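You operate a simulated robot arm through the tools that you are given. There is no shell and no other tool.

Carry out the task below with a simulated robot arm. There is one attempt and no reset: what you move stays moved.

TASK
Fit the yellow tip in the tester and test it at the small test card's pressure.
Fine: clear tester lid shut before the grey knob; one shot; knob back to nought.

The check looks at the end state, three seconds after you hand in, the way a careful person would. Anything else that was tipped, shoved, dropped, spilled or broken makes it a failure. Lids that push on must go on centred and level and be pressed home; caps that screw on are set level and turned clockwise until they are tight.

THE ROBOT
A 7-joint arm with a two-finger parallel gripper, fixed in place. Base frame: the origin is on the floor under the middle of its stand, x ahead of it, y to its left, z up. Lengths are in m, angles in degrees, forces in N, time in s.
With the tool pointing down near the work surface it reaches from about 0.24 to 0.68 m from the base axis. Its first joint turns from -66.0 to 66.0 degrees. Payload 2.4 kg.
Tool frame: the origin (TCP) lies between the finger pads and is the grasp point; the fingertips stand 0.03 m ahead of it; z points along the fingers, y is the line along which they close. The gripper opens to 0.094 m. The fingers are 0.028 m wide and 0.01 m thick; the gripper's body (0.05 by 0.096 m) begins 0.055 m behind the TCP.
Orientation is told as [roll, pitch, yaw] about the base's x, y, z axes, in that order, counted from this pose: with the fingers straight down and closing along the base's y, the tool's x points along the base's -x, its y along +y and its z along -z.

THE INTERFACE
- The arm moves only by the tool nudge_tool. Its argument "series" is a list of rows, each a list of 7 numbers: the opening, from 0 (shut) to 1 (fully open), then the shift along the tool's x, y, z in m, then the turn, a rotation vector about the tool's x, y, z in degrees. In form: [[gripper, dx, dy, dz, wx, wy, wz], ...]. A call has 1 to 20 rows; each row is the pose to reach, as a shift and turn from the pose commanded when the call began, along the tool's axes at that moment. A row lasts 0.2 s, in which the tool goes at most 0.05 m and 8.6 degrees; a call with a longer step from one row to the next is refused whole, and so is a gripper value outside its range. Where a pose cannot be reached the arm comes as near as it can. A force on the tool above 40 N (or 10 N above the force at the start of the call, whichever is more), or a blocked arm, ends the call early, and 0.2 s more pass. The fingers move at their own pace (about 0.153 m/s each) and stop on an object; they squeeze with about 24 N. The grip force told is the motor's: it shows also when the fingers shut on nothing. Time passes only in rows, and 0.2 s behind the last, so rows that repeat a pose let the fingers close. The reply holds the time, the measured pose of the TCP, the force on the tool along the base axes, the opening and the grip force, in the units named above and with some noise, with the torque about the TCP (base axes, N m) and any sound that the robot's microphone picked up.
- Cameras (640 x 400 px; columns grow to the right, rows downward): "scene" is fixed at [0.0433, 0.4708, 1.4661]; the picture's right is [-0.75, -0.66, 0.00], its down [-0.24, 0.27, -0.93] and it looks along [0.62, -0.70, -0.36] (base axes); focal length 274 px, centre (320, 200). "wrist" rides on the gripper at [0.076, 0.014, -0.102] in the tool frame; the picture's right is [-0.18, 0.98, 0.00], its down [-0.75, -0.14, -0.64] and it looks along [-0.63, -0.12, 0.77] (tool axes); focal length 243 px, centre (320, 200). There is no depth. A picture from a camera that has moved, and an enlarged one, comes with that camera's place and axes in the base frame and with its lens.
- camera(camera): a new picture of that camera. No time passes.
- enlarge(camera, box): a new picture of the part [left, top, right, bottom] of that camera's present view, enlarged. No time passes.
- sign_off(): hands the job in; it is judged then, once.

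Nothing tells you positions but the pictures and the camera data. Unless the task says otherwise, let go and move clear before handing in.

The tools are called after "Request:" by a JSON object that holds its "name" and its "arguments". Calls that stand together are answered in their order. nudge_tool: Moves the arm, as the interface text tells. Its arguments: {"type":"object","properties":{"series":{"type":"array","items":{"type":"array","items":{"type":"number"}}}},"required":["series"]} The other tools are called the same way: camera (camera) takes a picture; enlarge (camera, box) takes an enlarged picture of a part of a camera's view; sign_off () hands the job in.

At the start:

```text
time_s: 0.0
position: [0.3372, 0.0643, 1.3498]
orientation: [-0.1, 0.0, -0.1]
wrist_force: [-0.1, -1.0, 0.5]
ft_torque: [-0.01, 0.01, 0.02]
gripper_width: 0.0939
grasp_force: 0.1
```

scene: 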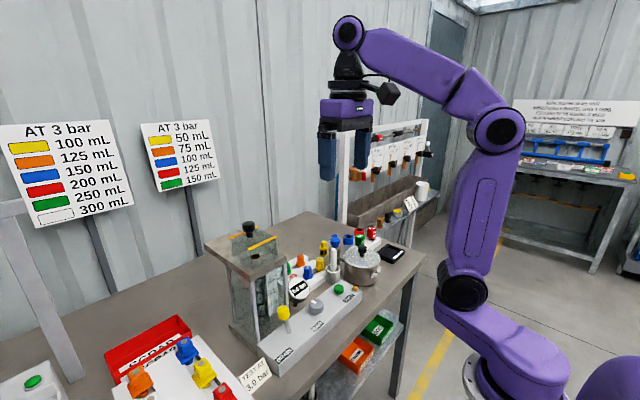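
wrist: 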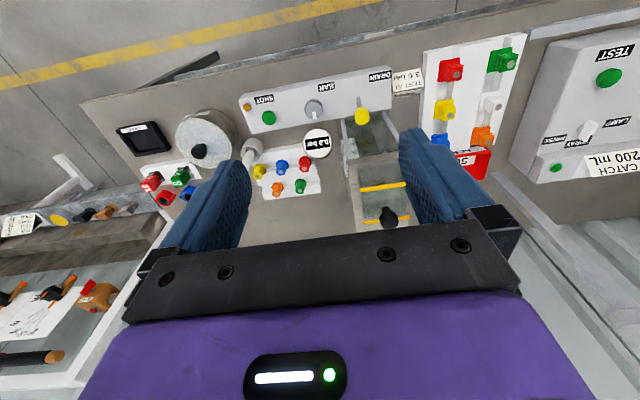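

I see a bench with a tester (clear chamber, grey knob labelled BAR, SHOT button, DRAIN valve), tip stands and a test card. I'll take enlarged pictures first to find out what everything is.

Request:
{"name": "enlarge", "arguments": {"camera": "scene", "box": [200, 200, 440, 390]}}

Request:
{"name": "enlarge", "arguments": {"camera": "wrist", "box": [220, 60, 440, 240]}}

Request:
{"name": "enlarge", "arguments": {"camera": "wrist", "box": [380, 20, 640, 200]}}

Request:
{"name": "enlarge", "arguments": {"camera": "scene", "box": [80, 300, 320, 400]}}

```text
2.11 times, centred on (320, 295) of scene
camera zoom: at [0.0433, 0.4708, 1.4661], right [-0.75, -0.66, 0.0], down [-0.24, 0.27, -0.93], along [0.62, -0.7, -0.36], focal length 576 px, centre (320, 0)
```

zoom: 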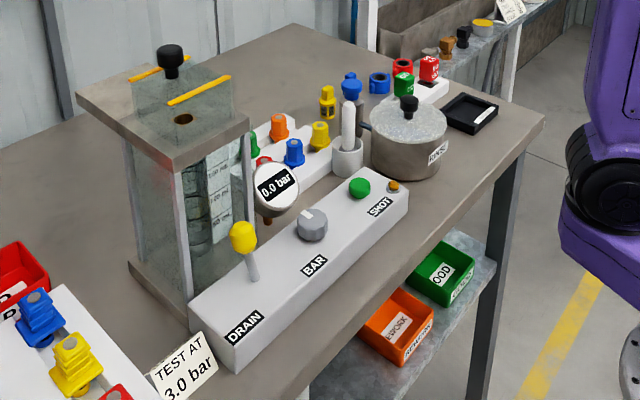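

```text
2.22 times, centred on (330, 150) of wrist
camera zoom: at [0.2605, 0.0793, 1.4534], right [0.18, 0.98, 0.0], down [0.75, -0.14, 0.64], along [0.63, -0.12, -0.77], focal length 539 px, centre (298, 311)
```

zoom: 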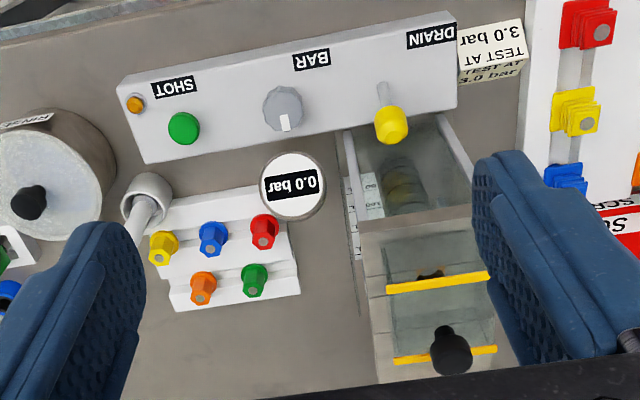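

```text
2.22 times, centred on (510, 110) of wrist
camera zoom: at [0.2605, 0.0793, 1.4534], right [0.18, 0.98, 0.0], down [0.75, -0.14, 0.64], along [0.63, -0.12, -0.77], focal length 539 px, centre (-102, 400)
```

zoom: 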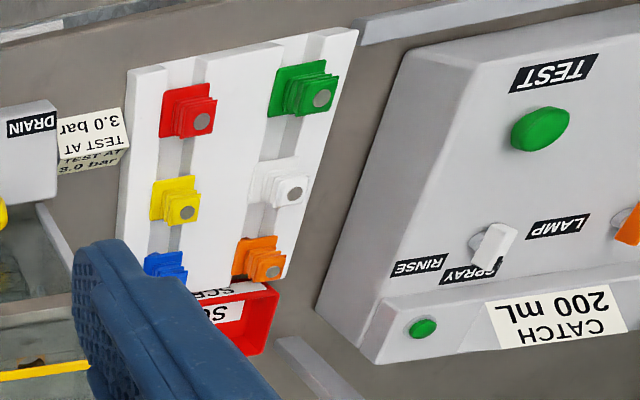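

```text
2.67 times, centred on (200, 350) of scene
camera zoom: at [0.0433, 0.4708, 1.4661], right [-0.75, -0.66, 0.0], down [-0.24, 0.27, -0.93], along [0.62, -0.7, -0.36], focal length 729 px, centre (640, -200)
```

zoom: 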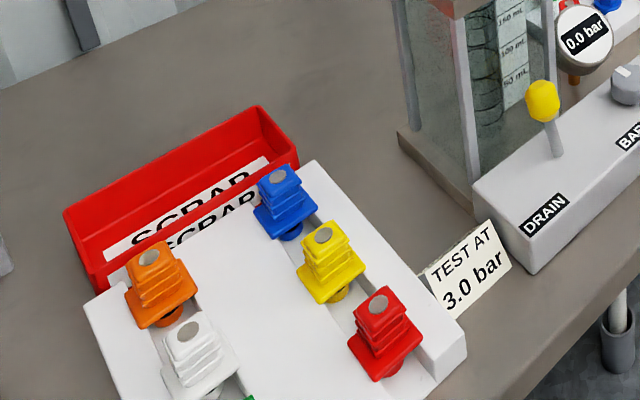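

Several yellow candidates exist (small hex rack, big square rack, others). I'll look closer at the signs, tester and the objects before moving.

Request:
{"name": "enlarge", "arguments": {"camera": "scene", "box": [200, 210, 300, 280]}}

Request:
{"name": "enlarge", "arguments": {"camera": "scene", "box": [280, 220, 420, 300]}}

Request:
{"name": "enlarge", "arguments": {"camera": "scene", "box": [0, 100, 230, 240]}}

Request:
{"name": "enlarge", "arguments": {"camera": "scene", "box": [500, 90, 640, 180]}}

Request:
{"name": "enlarge", "arguments": {"camera": "wrist", "box": [330, 90, 430, 240]}}

Request:
{"name": "enlarge", "arguments": {"camera": "scene", "box": [340, 110, 440, 220]}}

```text
5.71 times, centred on (250, 245) of scene
camera zoom: at [0.0433, 0.4708, 1.4661], right [-0.75, -0.66, 0.0], down [-0.24, 0.27, -0.93], along [0.62, -0.7, -0.36], focal length 1563 px, centre (720, -57)
```

zoom: 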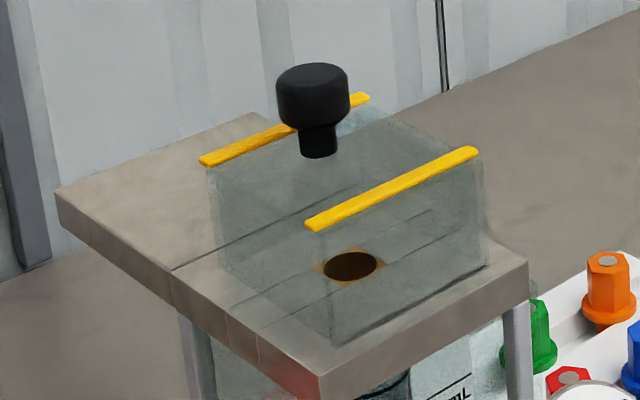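

```text
4.57 times, centred on (350, 260) of scene
camera zoom: at [0.0433, 0.4708, 1.4661], right [-0.75, -0.66, 0.0], down [-0.24, 0.27, -0.93], along [0.62, -0.7, -0.36], focal length 1250 px, centre (183, -74)
```

zoom: 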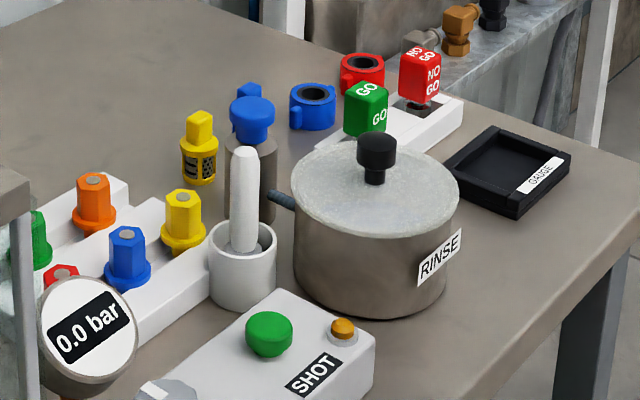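

```text
2.78 times, centred on (115, 170) of scene
camera zoom: at [0.0433, 0.4708, 1.4661], right [-0.75, -0.66, 0.0], down [-0.24, 0.27, -0.93], along [0.62, -0.7, -0.36], focal length 761 px, centre (890, 284)
```

zoom: 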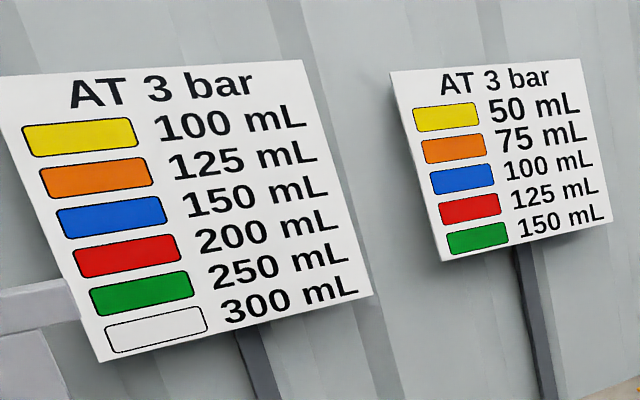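

```text
4.44 times, centred on (570, 135) of scene
camera zoom: at [0.0433, 0.4708, 1.4661], right [-0.75, -0.66, 0.0], down [-0.24, 0.27, -0.93], along [0.62, -0.7, -0.36], focal length 1216 px, centre (-791, 489)
```

zoom: 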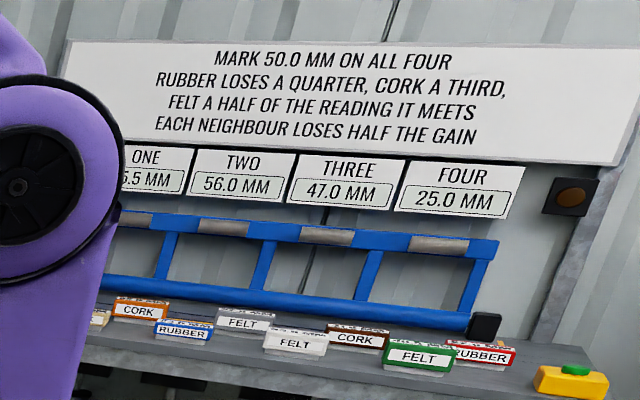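

```text
2.67 times, centred on (380, 165) of wrist
camera zoom: at [0.2605, 0.0793, 1.4534], right [0.18, 0.98, 0.0], down [0.75, -0.14, 0.64], along [0.63, -0.12, -0.77], focal length 647 px, centre (160, 293)
```

zoom: 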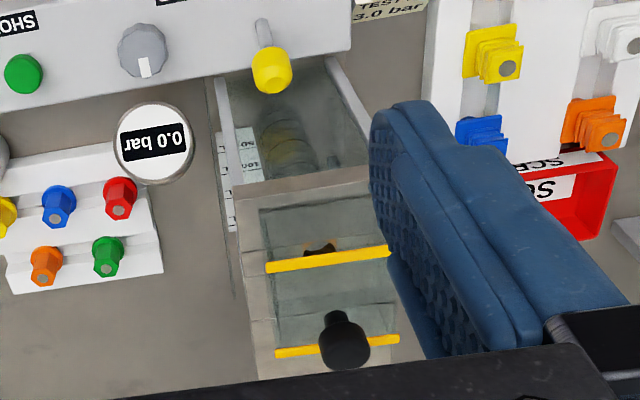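

```text
3.64 times, centred on (390, 165) of scene
camera zoom: at [0.0433, 0.4708, 1.4661], right [-0.75, -0.66, 0.0], down [-0.24, 0.27, -0.93], along [0.62, -0.7, -0.36], focal length 995 px, centre (66, 327)
```

zoom: 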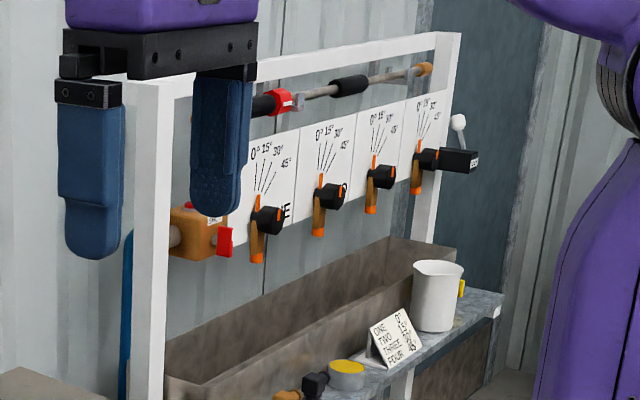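

The tester with the clear lid, grey BAR knob and green SHOT is near x 0.45–0.55, y −0.1–0.2, and its hole is around (0.55, 0.14, 1.08). I'll move the wrist camera closer to study the lid and hole.

Request:
{"name": "nudge_tool", "arguments": {"series": [[1, 0.02, 0.03, 0.02, 0, 0, 0], [1, 0.03, 0.06, 0.05, 0, 0, 0], [1, 0.037, 0.08, 0.08, 0, 0, 0], [1, 0.037, 0.08, 0.08, 0, 0, 0]]}}

Request:
{"name": "camera", "arguments": {"camera": "wrist"}}

Request:
{"name": "camera", "arguments": {"camera": "scene"}}

```text
time_s: 1.0
position: [0.3004, 0.1456, 1.2703]
orientation: [0.0, 0.0, 0.0]
wrist_force: [-0.7, 0.6, -0.9]
ft_torque: [-0.01, -0.03, 0.02]
gripper_width: 0.094
grasp_force: 0.1
```

```text
taken
camera wrist: at [0.2237, 0.1599, 1.3728], right [0.18, 0.98, 0.0], down [0.75, -0.14, 0.64], along [0.63, -0.12, -0.77], focal length 243 px, centre (320, 200)
```

wrist: 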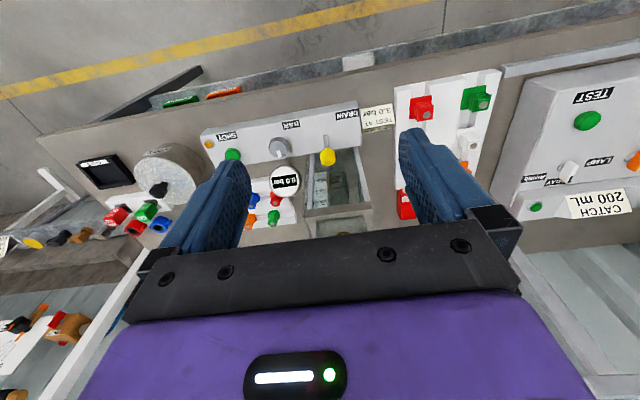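

```text
taken
```

scene: 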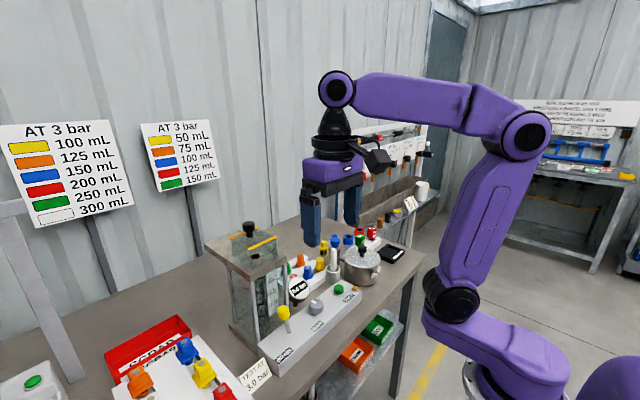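

The wrist picture is upside-down with the gripper hiding the far part, so I'll go higher and further forward to look down on the tester.

Request:
{"name": "nudge_tool", "arguments": {"series": [[1, -0.03, 0, -0.04, 0, 0, 0], [1, -0.06, 0, -0.08, 0, 0, 0], [1, -0.09, 0, -0.12, 0, 0, 0], [1, -0.12, 0, -0.16, 0, 0, 0], [1, -0.12, 0, -0.2, 0, 0, 0], [1, -0.12, 0, -0.2, 0, 0, 0]]}}

Request:
{"name": "camera", "arguments": {"camera": "wrist"}}

Request:
{"name": "enlarge", "arguments": {"camera": "wrist", "box": [250, 40, 410, 220]}}

```text
time_s: 2.4
position: [0.3932, 0.1488, 1.35]
orientation: [0.2, -0.3, 0.0]
wrist_force: [-0.6, 0.8, 0.1]
ft_torque: [0.01, 0.01, 0.03]
gripper_width: 0.0939
grasp_force: 0.0
out of reach, approached as far as the arm can: row 3, 4, 5, 6
```

```text
taken
camera wrist: at [0.3162, 0.1623, 1.4505], right [0.18, 0.98, 0.0], down [0.75, -0.14, 0.64], along [0.63, -0.12, -0.76], focal length 243 px, centre (320, 200)
```

wrist: 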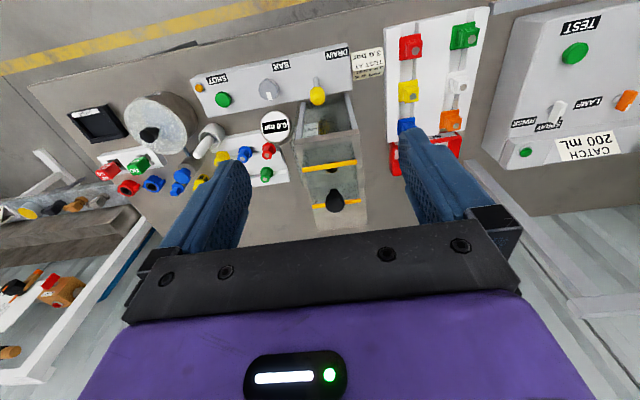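

```text
2.22 times, centred on (330, 130) of wrist
camera zoom: at [0.3162, 0.1623, 1.4505], right [0.18, 0.98, 0.0], down [0.75, -0.14, 0.64], along [0.63, -0.12, -0.76], focal length 539 px, centre (298, 356)
```

zoom: 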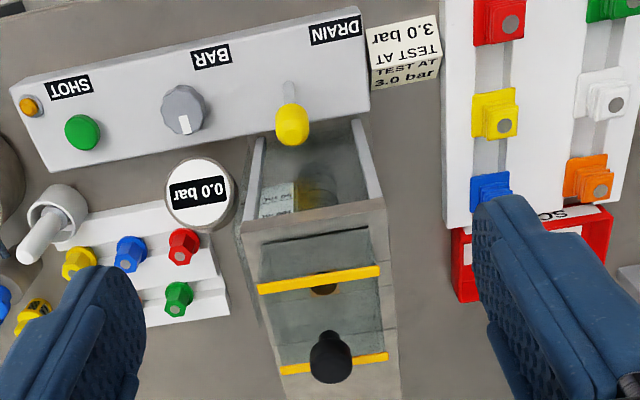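

I want a sharper view of the hood and hole from here.

Request:
{"name": "enlarge", "arguments": {"camera": "wrist", "box": [295, 95, 375, 220]}}

Request:
{"name": "enlarge", "arguments": {"camera": "wrist", "box": [180, 60, 300, 200]}}

Request:
{"name": "enlarge", "arguments": {"camera": "scene", "box": [220, 260, 320, 350]}}

```text
3.20 times, centred on (335, 158) of wrist
camera zoom: at [0.3162, 0.1623, 1.4505], right [0.18, 0.98, 0.0], down [0.75, -0.14, 0.64], along [0.63, -0.12, -0.76], focal length 776 px, centre (272, 336)
```

zoom: 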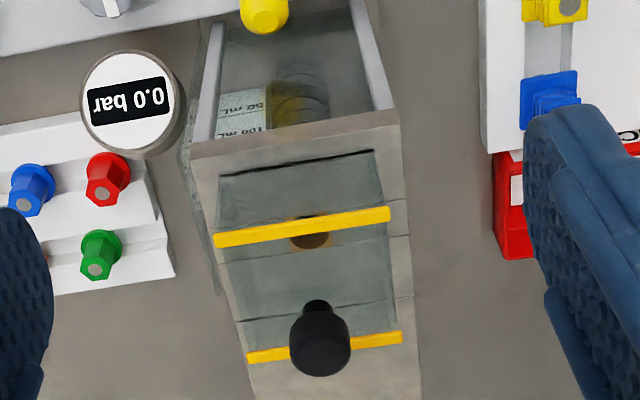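

```text
2.86 times, centred on (240, 130) of wrist
camera zoom: at [0.3162, 0.1623, 1.4505], right [0.18, 0.98, 0.0], down [0.75, -0.14, 0.64], along [0.63, -0.12, -0.76], focal length 693 px, centre (549, 400)
```

zoom: 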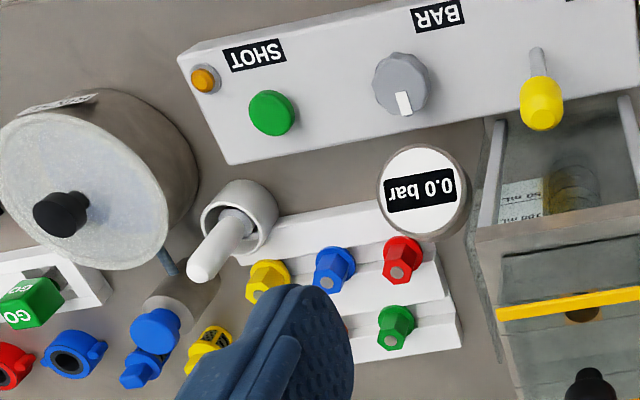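

```text
4.44 times, centred on (270, 305) of scene
camera zoom: at [0.0433, 0.4708, 1.4661], right [-0.75, -0.66, 0.0], down [-0.24, 0.27, -0.93], along [0.62, -0.7, -0.36], focal length 1216 px, centre (542, -267)
```

zoom: 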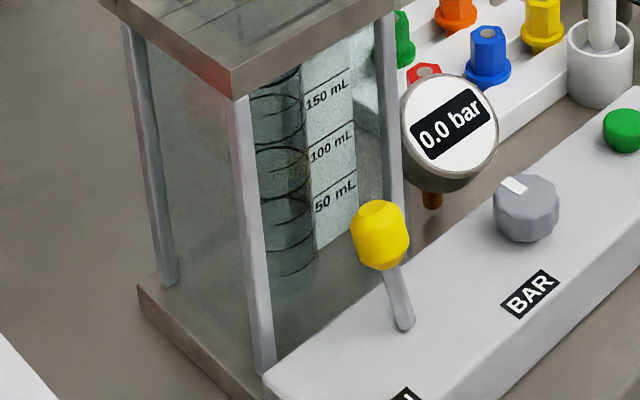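

The clear hood (about 0.08×0.085 m, top z≈1.14) currently sits centred over the hole at about (0.548, 0.14), with the black knob on top. I'll zoom further to see how it opens.

Request:
{"name": "enlarge", "arguments": {"camera": "scene", "box": [202, 215, 254, 250]}}

Request:
{"name": "enlarge", "arguments": {"camera": "scene", "box": [235, 225, 290, 275]}}

Request:
{"name": "enlarge", "arguments": {"camera": "wrist", "box": [295, 135, 375, 220]}}

Request:
{"name": "enlarge", "arguments": {"camera": "scene", "box": [283, 225, 345, 275]}}

```text
11.43 times, centred on (228, 232) of scene
camera zoom: at [0.0433, 0.4708, 1.4661], right [-0.75, -0.66, 0.0], down [-0.24, 0.27, -0.93], along [0.62, -0.7, -0.36], focal length 3126 px, centre (1371, -171)
```

zoom: 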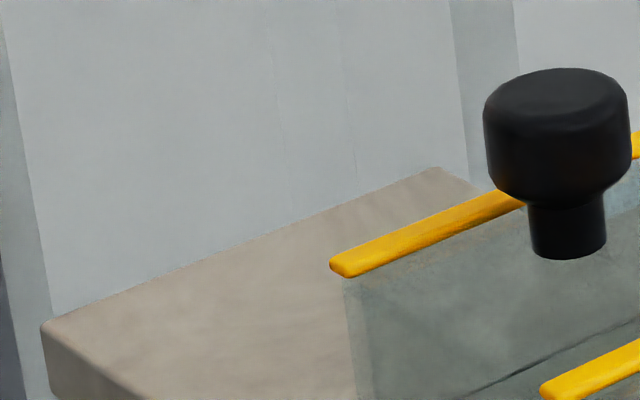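

```text
8.00 times, centred on (262, 250) of scene
camera zoom: at [0.0433, 0.4708, 1.4661], right [-0.75, -0.66, 0.0], down [-0.24, 0.27, -0.93], along [0.62, -0.7, -0.36], focal length 2188 px, centre (780, -200)
```

zoom: 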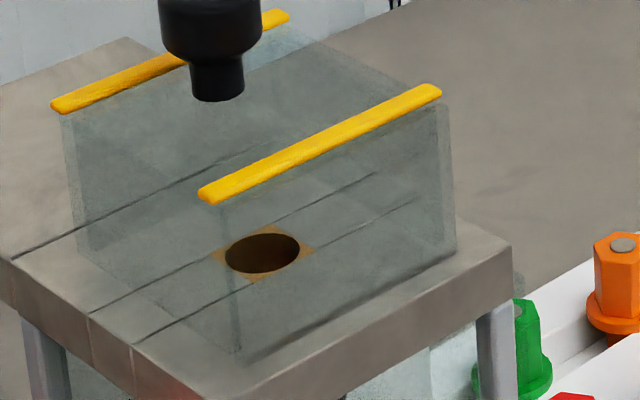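

```text
4.71 times, centred on (335, 178) of wrist
camera zoom: at [0.3162, 0.1623, 1.4505], right [0.18, 0.98, 0.0], down [0.75, -0.14, 0.64], along [0.63, -0.12, -0.76], focal length 1142 px, centre (249, 306)
```

zoom: 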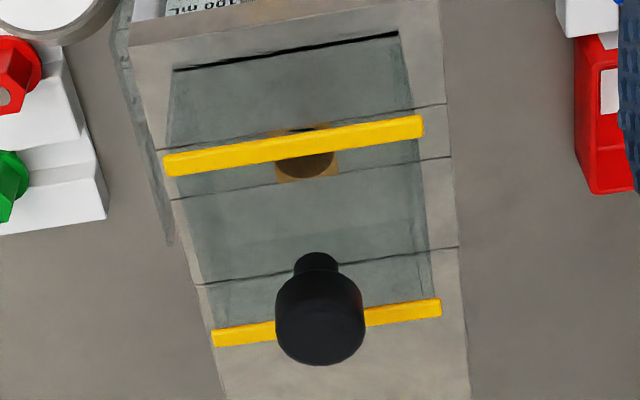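

```text
8.00 times, centred on (314, 250) of scene
camera zoom: at [0.0433, 0.4708, 1.4661], right [-0.75, -0.66, 0.0], down [-0.24, 0.27, -0.93], along [0.62, -0.7, -0.36], focal length 2188 px, centre (368, -200)
```

zoom: 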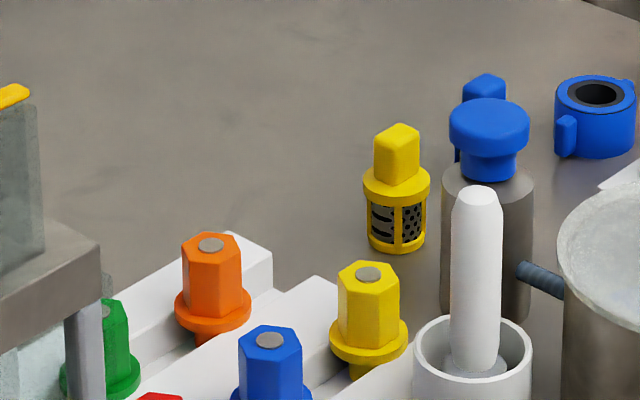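

The hood sits over the hole and its knob is near (0.56, 0.14, 1.14–1.18). Next I'll go over to the hex tip rack near (0.58, −0.1) for a closer look, moving sideways high up first.

Request:
{"name": "nudge_tool", "arguments": {"series": [[1, 0, -0.045, 0.0, 0, 0, 0], [1, 0, -0.09, 0.02, 0, 0, 0], [1, 0, -0.135, 0.04, 0, 0, 0], [1, 0, -0.18, 0.06, 0, 0, 0], [1, 0, -0.225, 0.08, 0, 0, 0], [1, 0, -0.27, 0.1, 0, 0, 0], [1, 0, -0.28, 0.1, 0, 0, 0]]}}

Request:
{"name": "camera", "arguments": {"camera": "wrist"}}

```text
time_s: 4.0
position: [0.391, -0.1303, 1.2469]
orientation: [0.0, 0.0, 0.0]
wrist_force: [0.0, -0.3, 0.2]
ft_torque: [0.0, 0.01, -0.01]
gripper_width: 0.0941
grasp_force: 0.1
```

```text
taken
camera wrist: at [0.3141, -0.115, 1.3497], right [0.18, 0.98, 0.0], down [0.75, -0.14, 0.64], along [0.63, -0.12, -0.77], focal length 243 px, centre (320, 200)
```

wrist: 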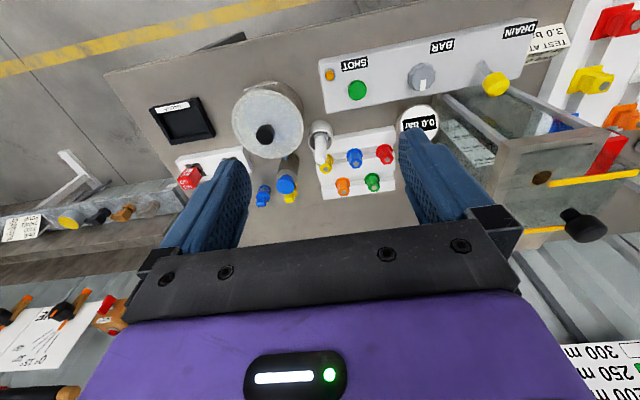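

The rack and panel are now well in view; I'll enlarge the rack, the panel and the tester from here.

Request:
{"name": "enlarge", "arguments": {"camera": "wrist", "box": [250, 110, 410, 210]}}

Request:
{"name": "enlarge", "arguments": {"camera": "wrist", "box": [310, 10, 550, 140]}}

Request:
{"name": "enlarge", "arguments": {"camera": "wrist", "box": [430, 60, 640, 260]}}

```text
4.00 times, centred on (330, 160) of wrist
camera zoom: at [0.3141, -0.115, 1.3497], right [0.18, 0.98, 0.0], down [0.75, -0.14, 0.64], along [0.63, -0.12, -0.77], focal length 970 px, centre (280, 360)
```

zoom: 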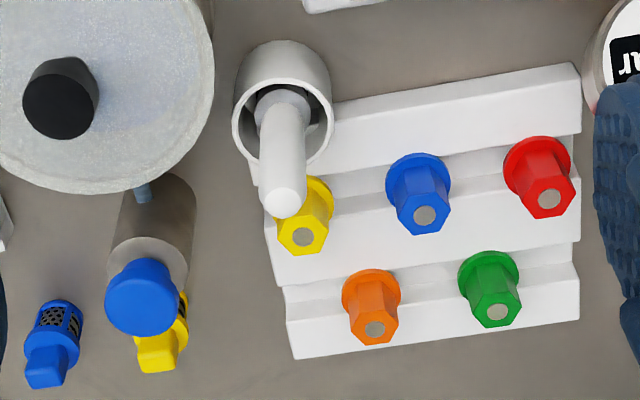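

```text
2.67 times, centred on (430, 75) of wrist
camera zoom: at [0.3141, -0.115, 1.3497], right [0.18, 0.98, 0.0], down [0.75, -0.14, 0.64], along [0.63, -0.12, -0.77], focal length 647 px, centre (27, 533)
```

zoom: 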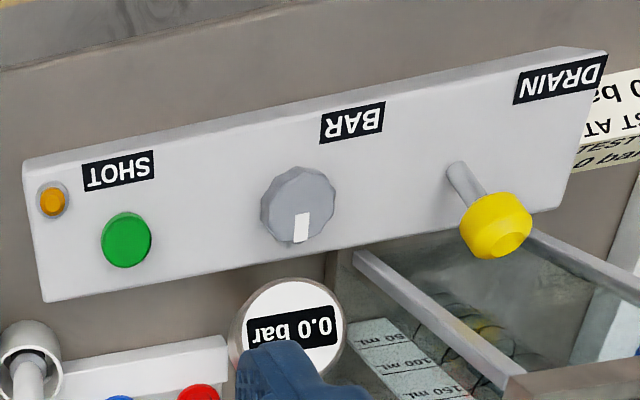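

```text
2.00 times, centred on (535, 160) of wrist
camera zoom: at [0.3141, -0.115, 1.3497], right [0.18, 0.98, 0.0], down [0.75, -0.14, 0.64], along [0.63, -0.12, -0.77], focal length 485 px, centre (-110, 280)
```

zoom: 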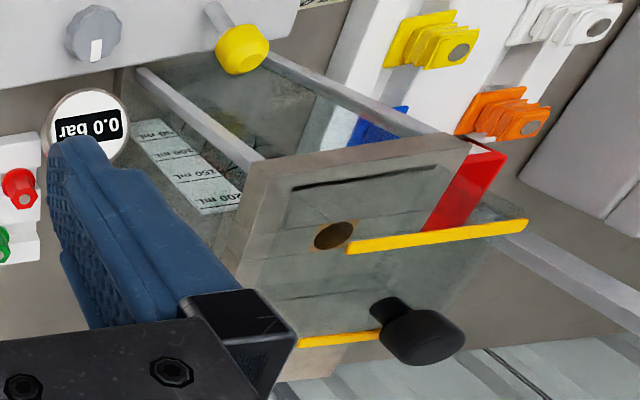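

Positions so far: yellow hex tip top ≈ (0.595, −0.155, 0.91), SHOT ≈ (0.447, −0.073, 0.905), BAR knob ≈ (0.444, 0.032, 0.91), and the hood knob ≈ (0.561, 0.138, 1.15). I'll zoom on the hood from this side to find how it is mounted.

Request:
{"name": "enlarge", "arguments": {"camera": "wrist", "box": [540, 130, 640, 250]}}

Request:
{"name": "enlarge", "arguments": {"camera": "scene", "box": [220, 225, 295, 275]}}

```text
3.33 times, centred on (590, 190) of wrist
camera zoom: at [0.3141, -0.115, 1.3497], right [0.18, 0.98, 0.0], down [0.75, -0.14, 0.64], along [0.63, -0.12, -0.77], focal length 809 px, centre (-580, 233)
```

zoom: 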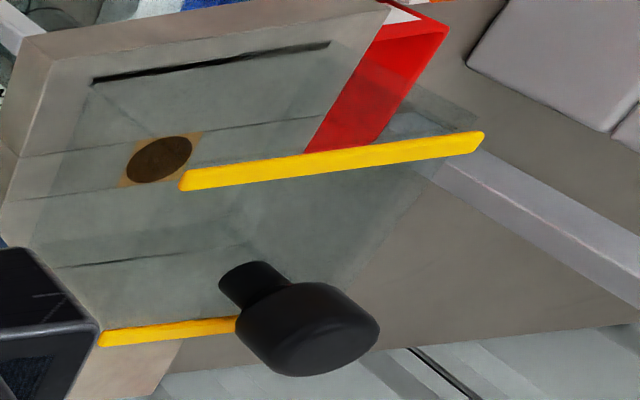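

```text
8.00 times, centred on (258, 250) of scene
camera zoom: at [0.0433, 0.4708, 1.4661], right [-0.75, -0.66, 0.0], down [-0.24, 0.27, -0.93], along [0.62, -0.7, -0.36], focal length 2188 px, centre (820, -200)
```

zoom: 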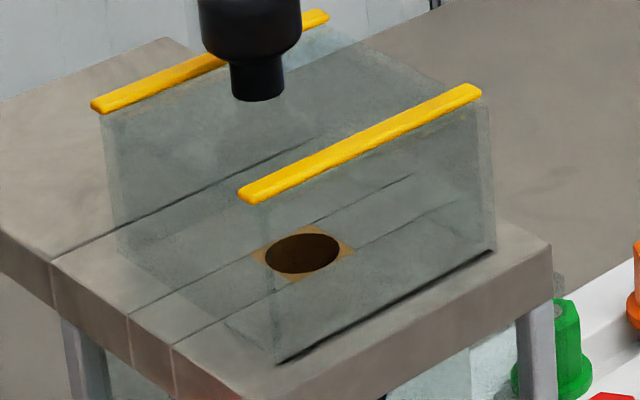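

No rails or hinge are obvious, so I'll test the hood gently by its black knob. First I'll move over to y≈0.14 in front of the hood, staying high, and look.

Request:
{"name": "nudge_tool", "arguments": {"series": [[1, 0, 0.045, 0, 0, 0, 0], [1, 0, 0.09, 0, 0, 0, 0], [1, 0, 0.135, 0, 0, 0, 0], [1, 0, 0.18, 0, 0, 0, 0], [1, 0, 0.225, 0, 0, 0, 0], [1, -0.02, 0.268, 0, 0, 0, 0], [1, -0.05, 0.268, 0, 0, 0, 0], [1, -0.08, 0.268, 0, 0, 0, 0], [1, -0.08, 0.268, 0, 0, 0, 0]]}}

Request:
{"name": "camera", "arguments": {"camera": "wrist"}}

Request:
{"name": "camera", "arguments": {"camera": "scene"}}

```text
time_s: 6.0
position: [0.4701, 0.1386, 1.2475]
orientation: [0.0, 0.0, 0.0]
wrist_force: [0.1, -0.3, -0.3]
ft_torque: [0.01, -0.01, -0.01]
gripper_width: 0.0943
grasp_force: 0.1
```

```text
taken
camera wrist: at [0.394, 0.1537, 1.35], right [0.18, 0.98, 0.0], down [0.75, -0.14, 0.64], along [0.63, -0.12, -0.77], focal length 243 px, centre (320, 200)
```

wrist: 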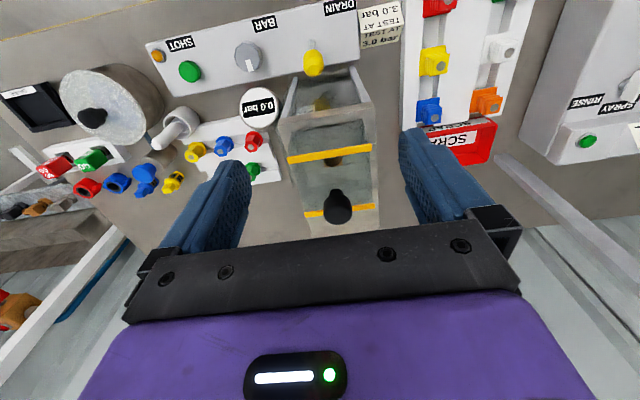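

```text
taken
```

scene: 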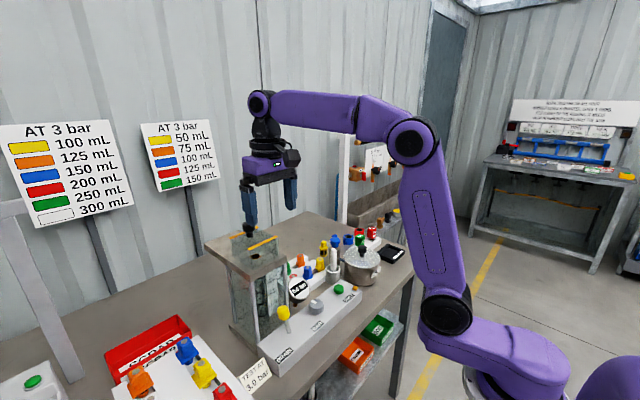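

I'm now in front of the hood; enlarging for exact lid, knob and hole positions.

Request:
{"name": "enlarge", "arguments": {"camera": "wrist", "box": [275, 95, 395, 230]}}

Request:
{"name": "enlarge", "arguments": {"camera": "wrist", "box": [170, 90, 290, 200]}}

Request:
{"name": "enlarge", "arguments": {"camera": "wrist", "box": [390, 0, 550, 170]}}

```text
2.96 times, centred on (335, 162) of wrist
camera zoom: at [0.394, 0.1537, 1.35], right [0.18, 0.98, 0.0], down [0.75, -0.14, 0.64], along [0.63, -0.12, -0.77], focal length 719 px, centre (276, 311)
```

zoom: 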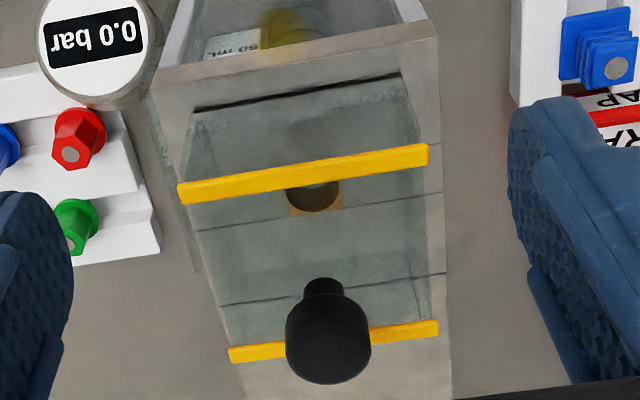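

```text
3.64 times, centred on (230, 145) of wrist
camera zoom: at [0.394, 0.1537, 1.35], right [0.18, 0.98, 0.0], down [0.75, -0.14, 0.64], along [0.63, -0.12, -0.77], focal length 882 px, centre (647, 400)
```

zoom: 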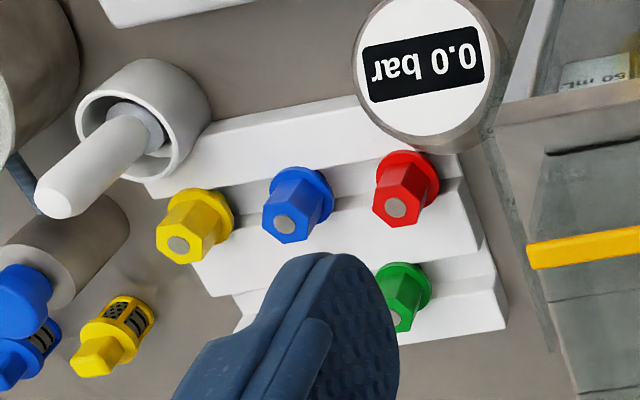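

```text
2.35 times, centred on (470, 85) of wrist
camera zoom: at [0.394, 0.1537, 1.35], right [0.18, 0.98, 0.0], down [0.75, -0.14, 0.64], along [0.63, -0.12, -0.77], focal length 571 px, centre (-33, 471)
```

zoom: 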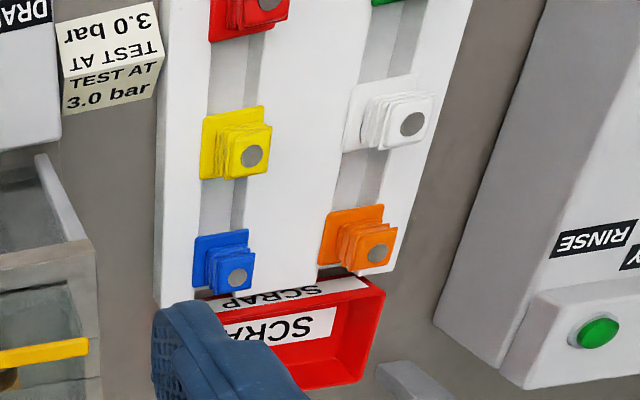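

Hood spans x 0.509–0.590, y 0.099–0.182, with its knob at about (0.565, 0.140). I'll advance above the knob with fingers open and see what reach allows.

Request:
{"name": "nudge_tool", "arguments": {"series": [[1, -0.03, 0.001, 0.01, 0, 0, 0], [1, -0.06, 0.002, 0.025, 0, 0, 0], [1, -0.08, 0.002, 0.033, 0, 0, 0], [1, -0.095, 0.002, 0.033, 0, 0, 0], [1, -0.095, 0.002, 0.033, 0, 0, 0]]}}

Request:
{"name": "enlarge", "arguments": {"camera": "scene", "box": [200, 170, 320, 290]}}

```text
time_s: 7.2
position: [0.5667, 0.1408, 1.2153]
orientation: [0.0, -0.1, 0.0]
wrist_force: [-1.1, 1.5, -0.7]
ft_torque: [-0.02, 0.02, 0.0]
gripper_width: 0.0937
grasp_force: 0.1
```

```text
3.33 times, centred on (260, 230) of scene
camera zoom: at [0.0433, 0.4708, 1.4661], right [-0.75, -0.66, 0.0], down [-0.24, 0.27, -0.93], along [0.62, -0.7, -0.36], focal length 912 px, centre (520, 100)
```

zoom: 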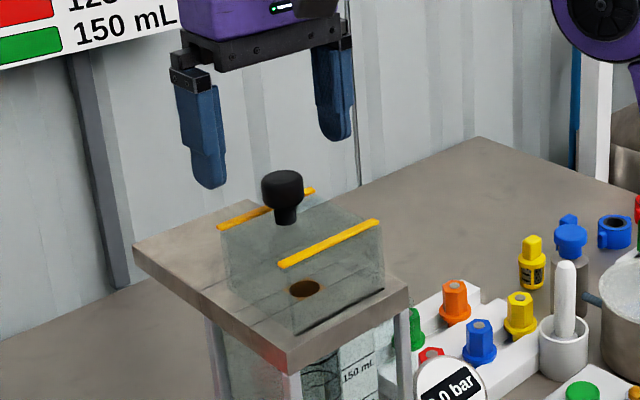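

The reach is fine. I'll lower to the knob, close on it, then look.

Request:
{"name": "nudge_tool", "arguments": {"series": [[1, 0.001, 0, 0.02, 0, 0, 0], [1, 0.001, 0, 0.036, 0, 0, 0], [0.4, 0.001, 0, 0.036, 0, 0, 0], [0.2, 0.001, 0, 0.036, 0, 0, 0], [0, 0.001, 0, 0.036, 0, 0, 0], [0, 0.001, 0, 0.036, 0, 0, 0]]}}

Request:
{"name": "enlarge", "arguments": {"camera": "scene", "box": [210, 190, 300, 280]}}

```text
time_s: 8.6
position: [0.5657, 0.1398, 1.1787]
orientation: [0.0, 0.1, -0.1]
wrist_force: [-0.5, -4.8, -3.2]
ft_torque: [-0.14, -0.5, -0.04]
gripper_width: 0.0294
grasp_force: 45.3
```

```text
4.44 times, centred on (255, 235) of scene
camera zoom: at [0.0433, 0.4707, 1.4661], right [-0.75, -0.66, 0.0], down [-0.24, 0.27, -0.93], along [0.62, -0.7, -0.36], focal length 1216 px, centre (609, 44)
```

zoom: 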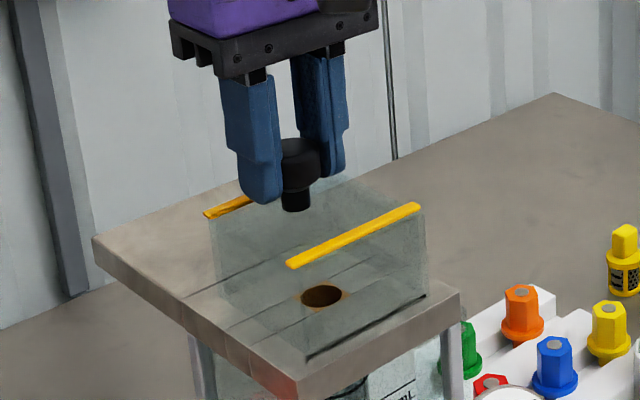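

The knob is gripped (0.029 m wide). I'll try a small lift of a few millimetres and read the force.

Request:
{"name": "nudge_tool", "arguments": {"series": [[0, 0, 0, -0.003, 0, 0, 0], [0, 0, 0, -0.006, 0, 0, 0], [0, 0, 0, -0.006, 0, 0, 0]]}}

Request:
{"name": "enlarge", "arguments": {"camera": "scene", "box": [210, 190, 300, 280]}}

```text
time_s: 9.4
position: [0.565, 0.1397, 1.1842]
orientation: [-0.1, 0.4, 0.1]
wrist_force: [-0.4, -6.0, -29.7]
ft_torque: [-0.14, 0.24, 0.01]
gripper_width: 0.0296
grasp_force: 45.2
```

```text
4.44 times, centred on (255, 235) of scene
camera zoom: at [0.0439, 0.4708, 1.4661], right [-0.75, -0.66, 0.0], down [-0.24, 0.27, -0.93], along [0.62, -0.7, -0.36], focal length 1216 px, centre (609, 44)
```

zoom: 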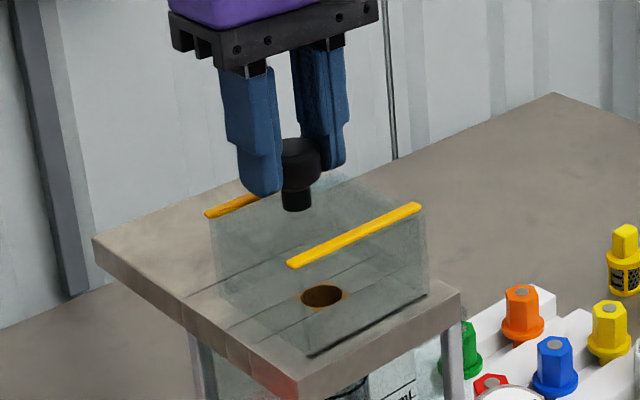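

The lid does not lift (30 N with no movement), so it probably slides. I'll ease back down and try a small push rearwards (+x).

Request:
{"name": "nudge_tool", "arguments": {"series": [[0, 0, 0, 0.003, 0, 0, 0], [0, 0, 0, 0.0045, 0, 0, 0], [0, -0.004, 0, 0.0045, 0, 0, 0], [0, -0.008, 0, 0.0045, 0, 0, 0], [0, -0.012, 0, 0.0045, 0, 0, 0], [0, -0.012, 0, 0.0045, 0, 0, 0]]}}

Request:
{"name": "enlarge", "arguments": {"camera": "scene", "box": [210, 190, 300, 280]}}

```text
time_s: 10.8
position: [0.5768, 0.1412, 1.1812]
orientation: [0.0, -0.4, 0.0]
wrist_force: [1.1, -7.5, 28.6]
ft_torque: [-0.19, -0.34, -0.02]
gripper_width: 0.0297
grasp_force: 44.5
```

```text
4.44 times, centred on (255, 235) of scene
camera zoom: at [0.0428, 0.4705, 1.4662], right [-0.75, -0.66, 0.0], down [-0.24, 0.27, -0.93], along [0.62, -0.7, -0.36], focal length 1216 px, centre (609, 44)
```

zoom: 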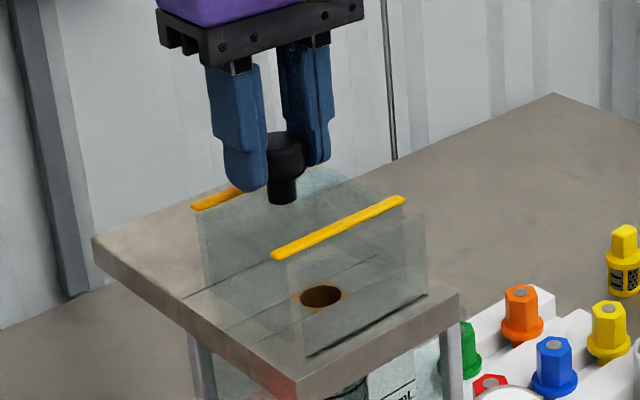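

The lid slides toward the back. I'll relax the vertical load a little and slide it further rearwards in small steps.

Request:
{"name": "nudge_tool", "arguments": {"series": [[0, 0, 0, -0.0015, 0, 0, 0], [0, -0.008, 0, -0.0015, 0, 0, 0], [0, -0.016, 0, -0.0015, 0, 0, 0], [0, -0.024, 0, -0.0015, 0, 0, 0], [0, -0.032, 0, -0.0015, 0, 0, 0], [0, -0.032, 0, -0.0015, 0, 0, 0]]}}

Request:
{"name": "enlarge", "arguments": {"camera": "scene", "box": [200, 190, 300, 280]}}

```text
time_s: 12.2
position: [0.6079, 0.1395, 1.1802]
orientation: [0.0, 0.0, 0.0]
wrist_force: [-1.1, -5.2, 15.1]
ft_torque: [-0.04, 0.58, -0.05]
gripper_width: 0.0295
grasp_force: 45.2
```

```text
4.44 times, centred on (250, 235) of scene
camera zoom: at [0.043, 0.4706, 1.4662], right [-0.75, -0.66, 0.0], down [-0.24, 0.27, -0.93], along [0.62, -0.7, -0.36], focal length 1216 px, centre (631, 44)
```

zoom: 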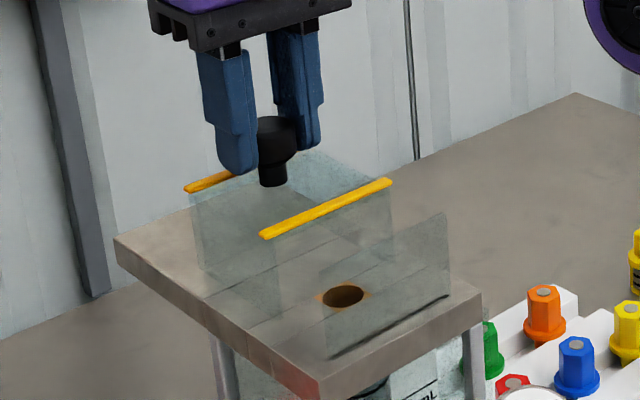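

Sliding freely; the front clear panel stays fixed. I'll continue to slide it until well off the hole.

Request:
{"name": "nudge_tool", "arguments": {"series": [[0, -0.01, 0, -0.0005, 0, 0, 0], [0, -0.02, 0, -0.0005, 0, 0, 0], [0, -0.03, 0, -0.0005, 0, 0, 0], [0, -0.04, 0, -0.0005, 0, 0, 0], [0, -0.045, 0, -0.0005, 0, 0, 0], [0, -0.045, 0, -0.0005, 0, 0, 0]]}}

Request:
{"name": "enlarge", "arguments": {"camera": "scene", "box": [200, 190, 300, 280]}}

```text
time_s: 13.6
position: [0.6207, 0.1405, 1.1756]
orientation: [0.4, -0.5, 0.3]
wrist_force: [0.6, 11.6, 28.5]
ft_torque: [0.28, -0.37, 0.03]
gripper_width: 0.0294
grasp_force: 45.0
out of reach, approached as far as the arm can: row 2, 3, 4, 5, 6
```

```text
4.44 times, centred on (250, 235) of scene
camera zoom: at [0.0427, 0.4711, 1.466], right [-0.75, -0.66, 0.0], down [-0.24, 0.27, -0.93], along [0.62, -0.7, -0.36], focal length 1216 px, centre (631, 44)
```

zoom: 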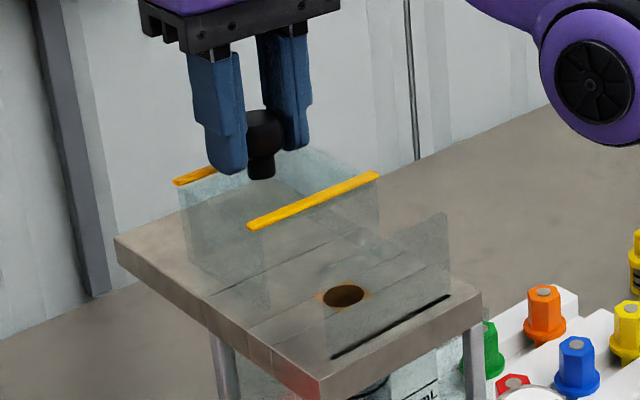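

The lid is about 0.056 m open and I'm at the vertical reach limit. I'll release the knob, tilt the fingers forward by about 16° to gain reach, and re-grip to slide the rest.

Request:
{"name": "nudge_tool", "arguments": {"series": [[0.2, 0, 0, 0, 0, 0, 0], [0.6, 0, 0, 0, 0, 0, 0], [0.6, 0.01, 0, -0.006, 0, -4, 0], [0.6, 0.015, 0, -0.01, 0, -10, 0], [0.6, 0.015, 0, -0.01, 0, -16, 0], [0.6, 0.008, 0, -0.009, 0, -16, 0], [0.6, 0.008, 0, -0.009, 0, -16, 0]]}}

Request:
{"name": "enlarge", "arguments": {"camera": "scene", "box": [200, 180, 300, 280]}}

Request:
{"name": "camera", "arguments": {"camera": "wrist"}}

```text
time_s: 15.2
position: [0.6127, 0.1376, 1.1845]
orientation: [0.1, -16.0, -0.1]
wrist_force: [0.8, -0.1, 0.0]
ft_torque: [0.0, 0.02, 0.0]
gripper_width: 0.0564
grasp_force: 0.1
out of reach, approached as far as the arm can: row 3
```

```text
4.00 times, centred on (250, 230) of scene
camera zoom: at [0.0433, 0.4708, 1.4661], right [-0.75, -0.66, 0.0], down [-0.24, 0.27, -0.93], along [0.62, -0.7, -0.36], focal length 1094 px, centre (600, 80)
```

zoom: 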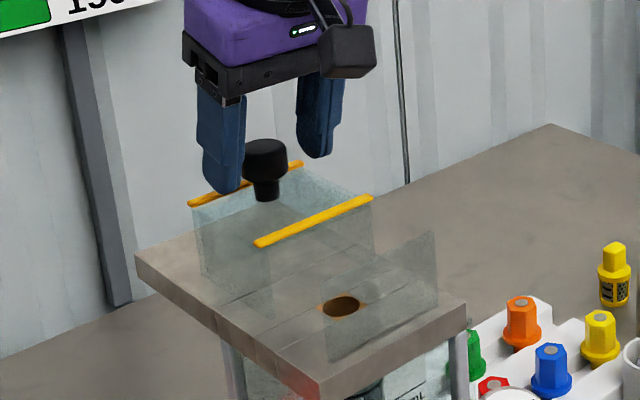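

```text
taken
camera wrist: at [0.511, 0.1518, 1.2614], right [0.18, 0.98, 0.05], down [0.55, -0.14, 0.83], along [0.82, -0.12, -0.56], focal length 243 px, centre (320, 200)
```

wrist: 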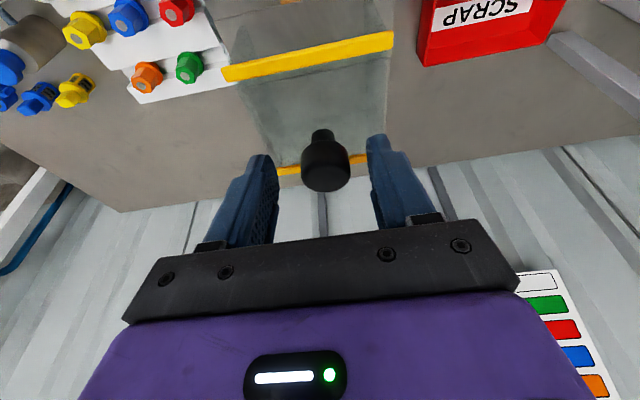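

Tilted at 16° with the knob between the fingers. I'll lower slightly, close, and push the lid about 0.032 m further back.

Request:
{"name": "nudge_tool", "arguments": {"series": [[0.6, -0.0025, 0.001, 0.0059, 0, 0, 0], [0.3, -0.0025, 0.001, 0.0059, 0, 0, 0], [0, -0.0025, 0.001, 0.0059, 0, 0, 0], [0, -0.0025, 0.001, 0.0059, 0, 0, 0], [0, -0.0102, 0.001, 0.0081, 0, 0, 0], [0, -0.0179, 0.001, 0.0103, 0, 0, 0], [0, -0.0256, 0.001, 0.0125, 0, 0, 0], [0, -0.0333, 0.001, 0.0147, 0, 0, 0], [0, -0.0333, 0.001, 0.0147, 0, 0, 0]]}}

Request:
{"name": "enlarge", "arguments": {"camera": "scene", "box": [200, 180, 300, 280]}}

```text
time_s: 17.2
position: [0.6486, 0.1386, 1.1796]
orientation: [0.1, -15.9, 0.1]
wrist_force: [-0.2, 12.3, 1.2]
ft_torque: [0.35, 0.89, 0.12]
gripper_width: 0.0294
grasp_force: 45.1
```

```text
4.00 times, centred on (250, 230) of scene
camera zoom: at [0.0433, 0.4713, 1.4659], right [-0.75, -0.66, 0.0], down [-0.24, 0.27, -0.93], along [0.62, -0.7, -0.36], focal length 1094 px, centre (600, 80)
```

zoom: 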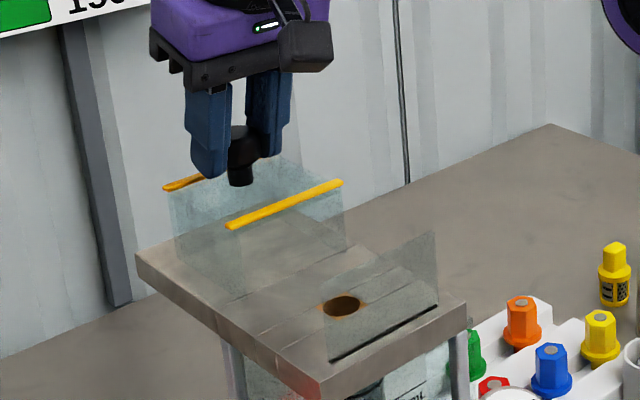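

The lid is now well back. I'll release, retreat, and go upright again, then travel over to the tip rack.

Request:
{"name": "nudge_tool", "arguments": {"series": [[0.3, -0.0, 0, 0, 0, 0, 0], [0.7, 0, 0, 0, 0, 0, 0], [0.7, 0, 0, 0, 0, 0, 0], [0.9, 0.0233, 0, -0.0275, 0, 0, 0], [1, 0.06, 0, -0.045, 0, 4, 0], [1, 0.1, 0, -0.06, 0, 10, 0], [1, 0.14, 0, -0.08, 0, 16, 0], [1, 0.18, 0, -0.09, 0, 16, 0], [1, 0.18, 0, -0.09, 0, 16, 0]]}}

Request:
{"name": "enlarge", "arguments": {"camera": "scene", "box": [200, 200, 300, 280]}}

Request:
{"name": "camera", "arguments": {"camera": "wrist"}}

```text
time_s: 19.2
position: [0.4489, 0.1376, 1.2164]
orientation: [0.0, 0.1, 0.1]
wrist_force: [-0.2, -0.5, -0.8]
ft_torque: [0.0, -0.03, 0.04]
gripper_width: 0.094
grasp_force: 0.0
```

```text
5.00 times, centred on (250, 240) of scene
camera zoom: at [0.0433, 0.4708, 1.4661], right [-0.75, -0.66, 0.0], down [-0.24, 0.27, -0.93], along [0.62, -0.7, -0.36], focal length 1368 px, centre (670, 0)
```

zoom: 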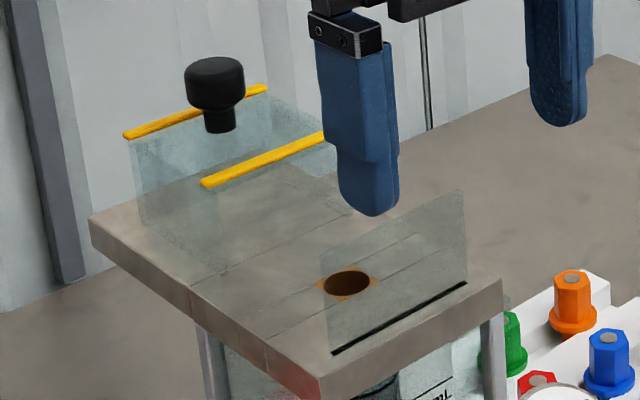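

```text
taken
camera wrist: at [0.3733, 0.1525, 1.3192], right [0.18, 0.98, 0.0], down [0.75, -0.14, 0.64], along [0.63, -0.12, -0.77], focal length 243 px, centre (320, 200)
```

wrist: 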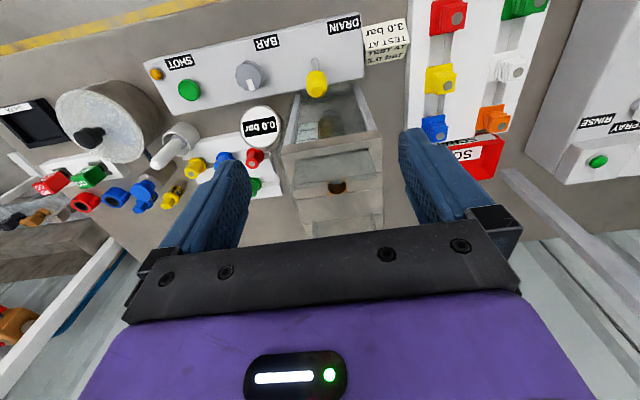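

The hole is uncovered; a fixed clear front panel stands just in front of it. I'll zoom for the exact hole position.

Request:
{"name": "enlarge", "arguments": {"camera": "wrist", "box": [280, 120, 400, 220]}}

Request:
{"name": "enlarge", "arguments": {"camera": "scene", "box": [245, 230, 285, 265]}}

```text
4.00 times, centred on (340, 170) of wrist
camera zoom: at [0.3733, 0.1525, 1.3192], right [0.18, 0.98, 0.0], down [0.75, -0.14, 0.64], along [0.63, -0.12, -0.77], focal length 970 px, centre (240, 320)
```

zoom: 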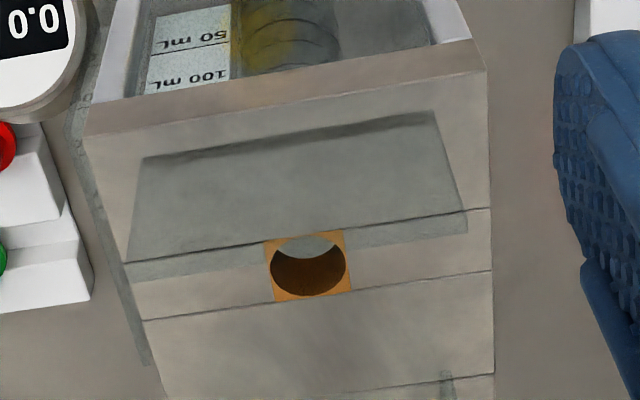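

```text
11.43 times, centred on (265, 248) of scene
camera zoom: at [0.0433, 0.4708, 1.4661], right [-0.75, -0.66, 0.0], down [-0.24, 0.27, -0.93], along [0.62, -0.7, -0.36], focal length 3126 px, centre (949, -343)
```

zoom: 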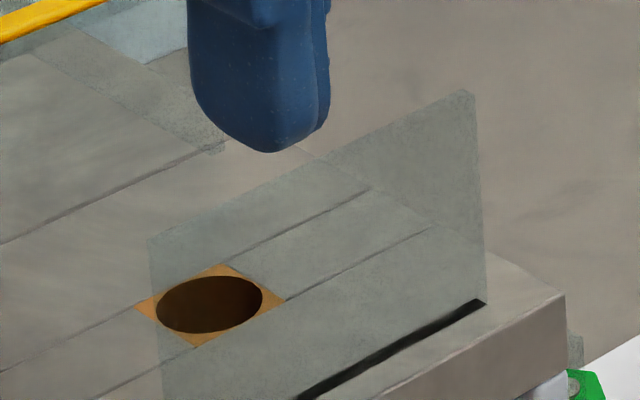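

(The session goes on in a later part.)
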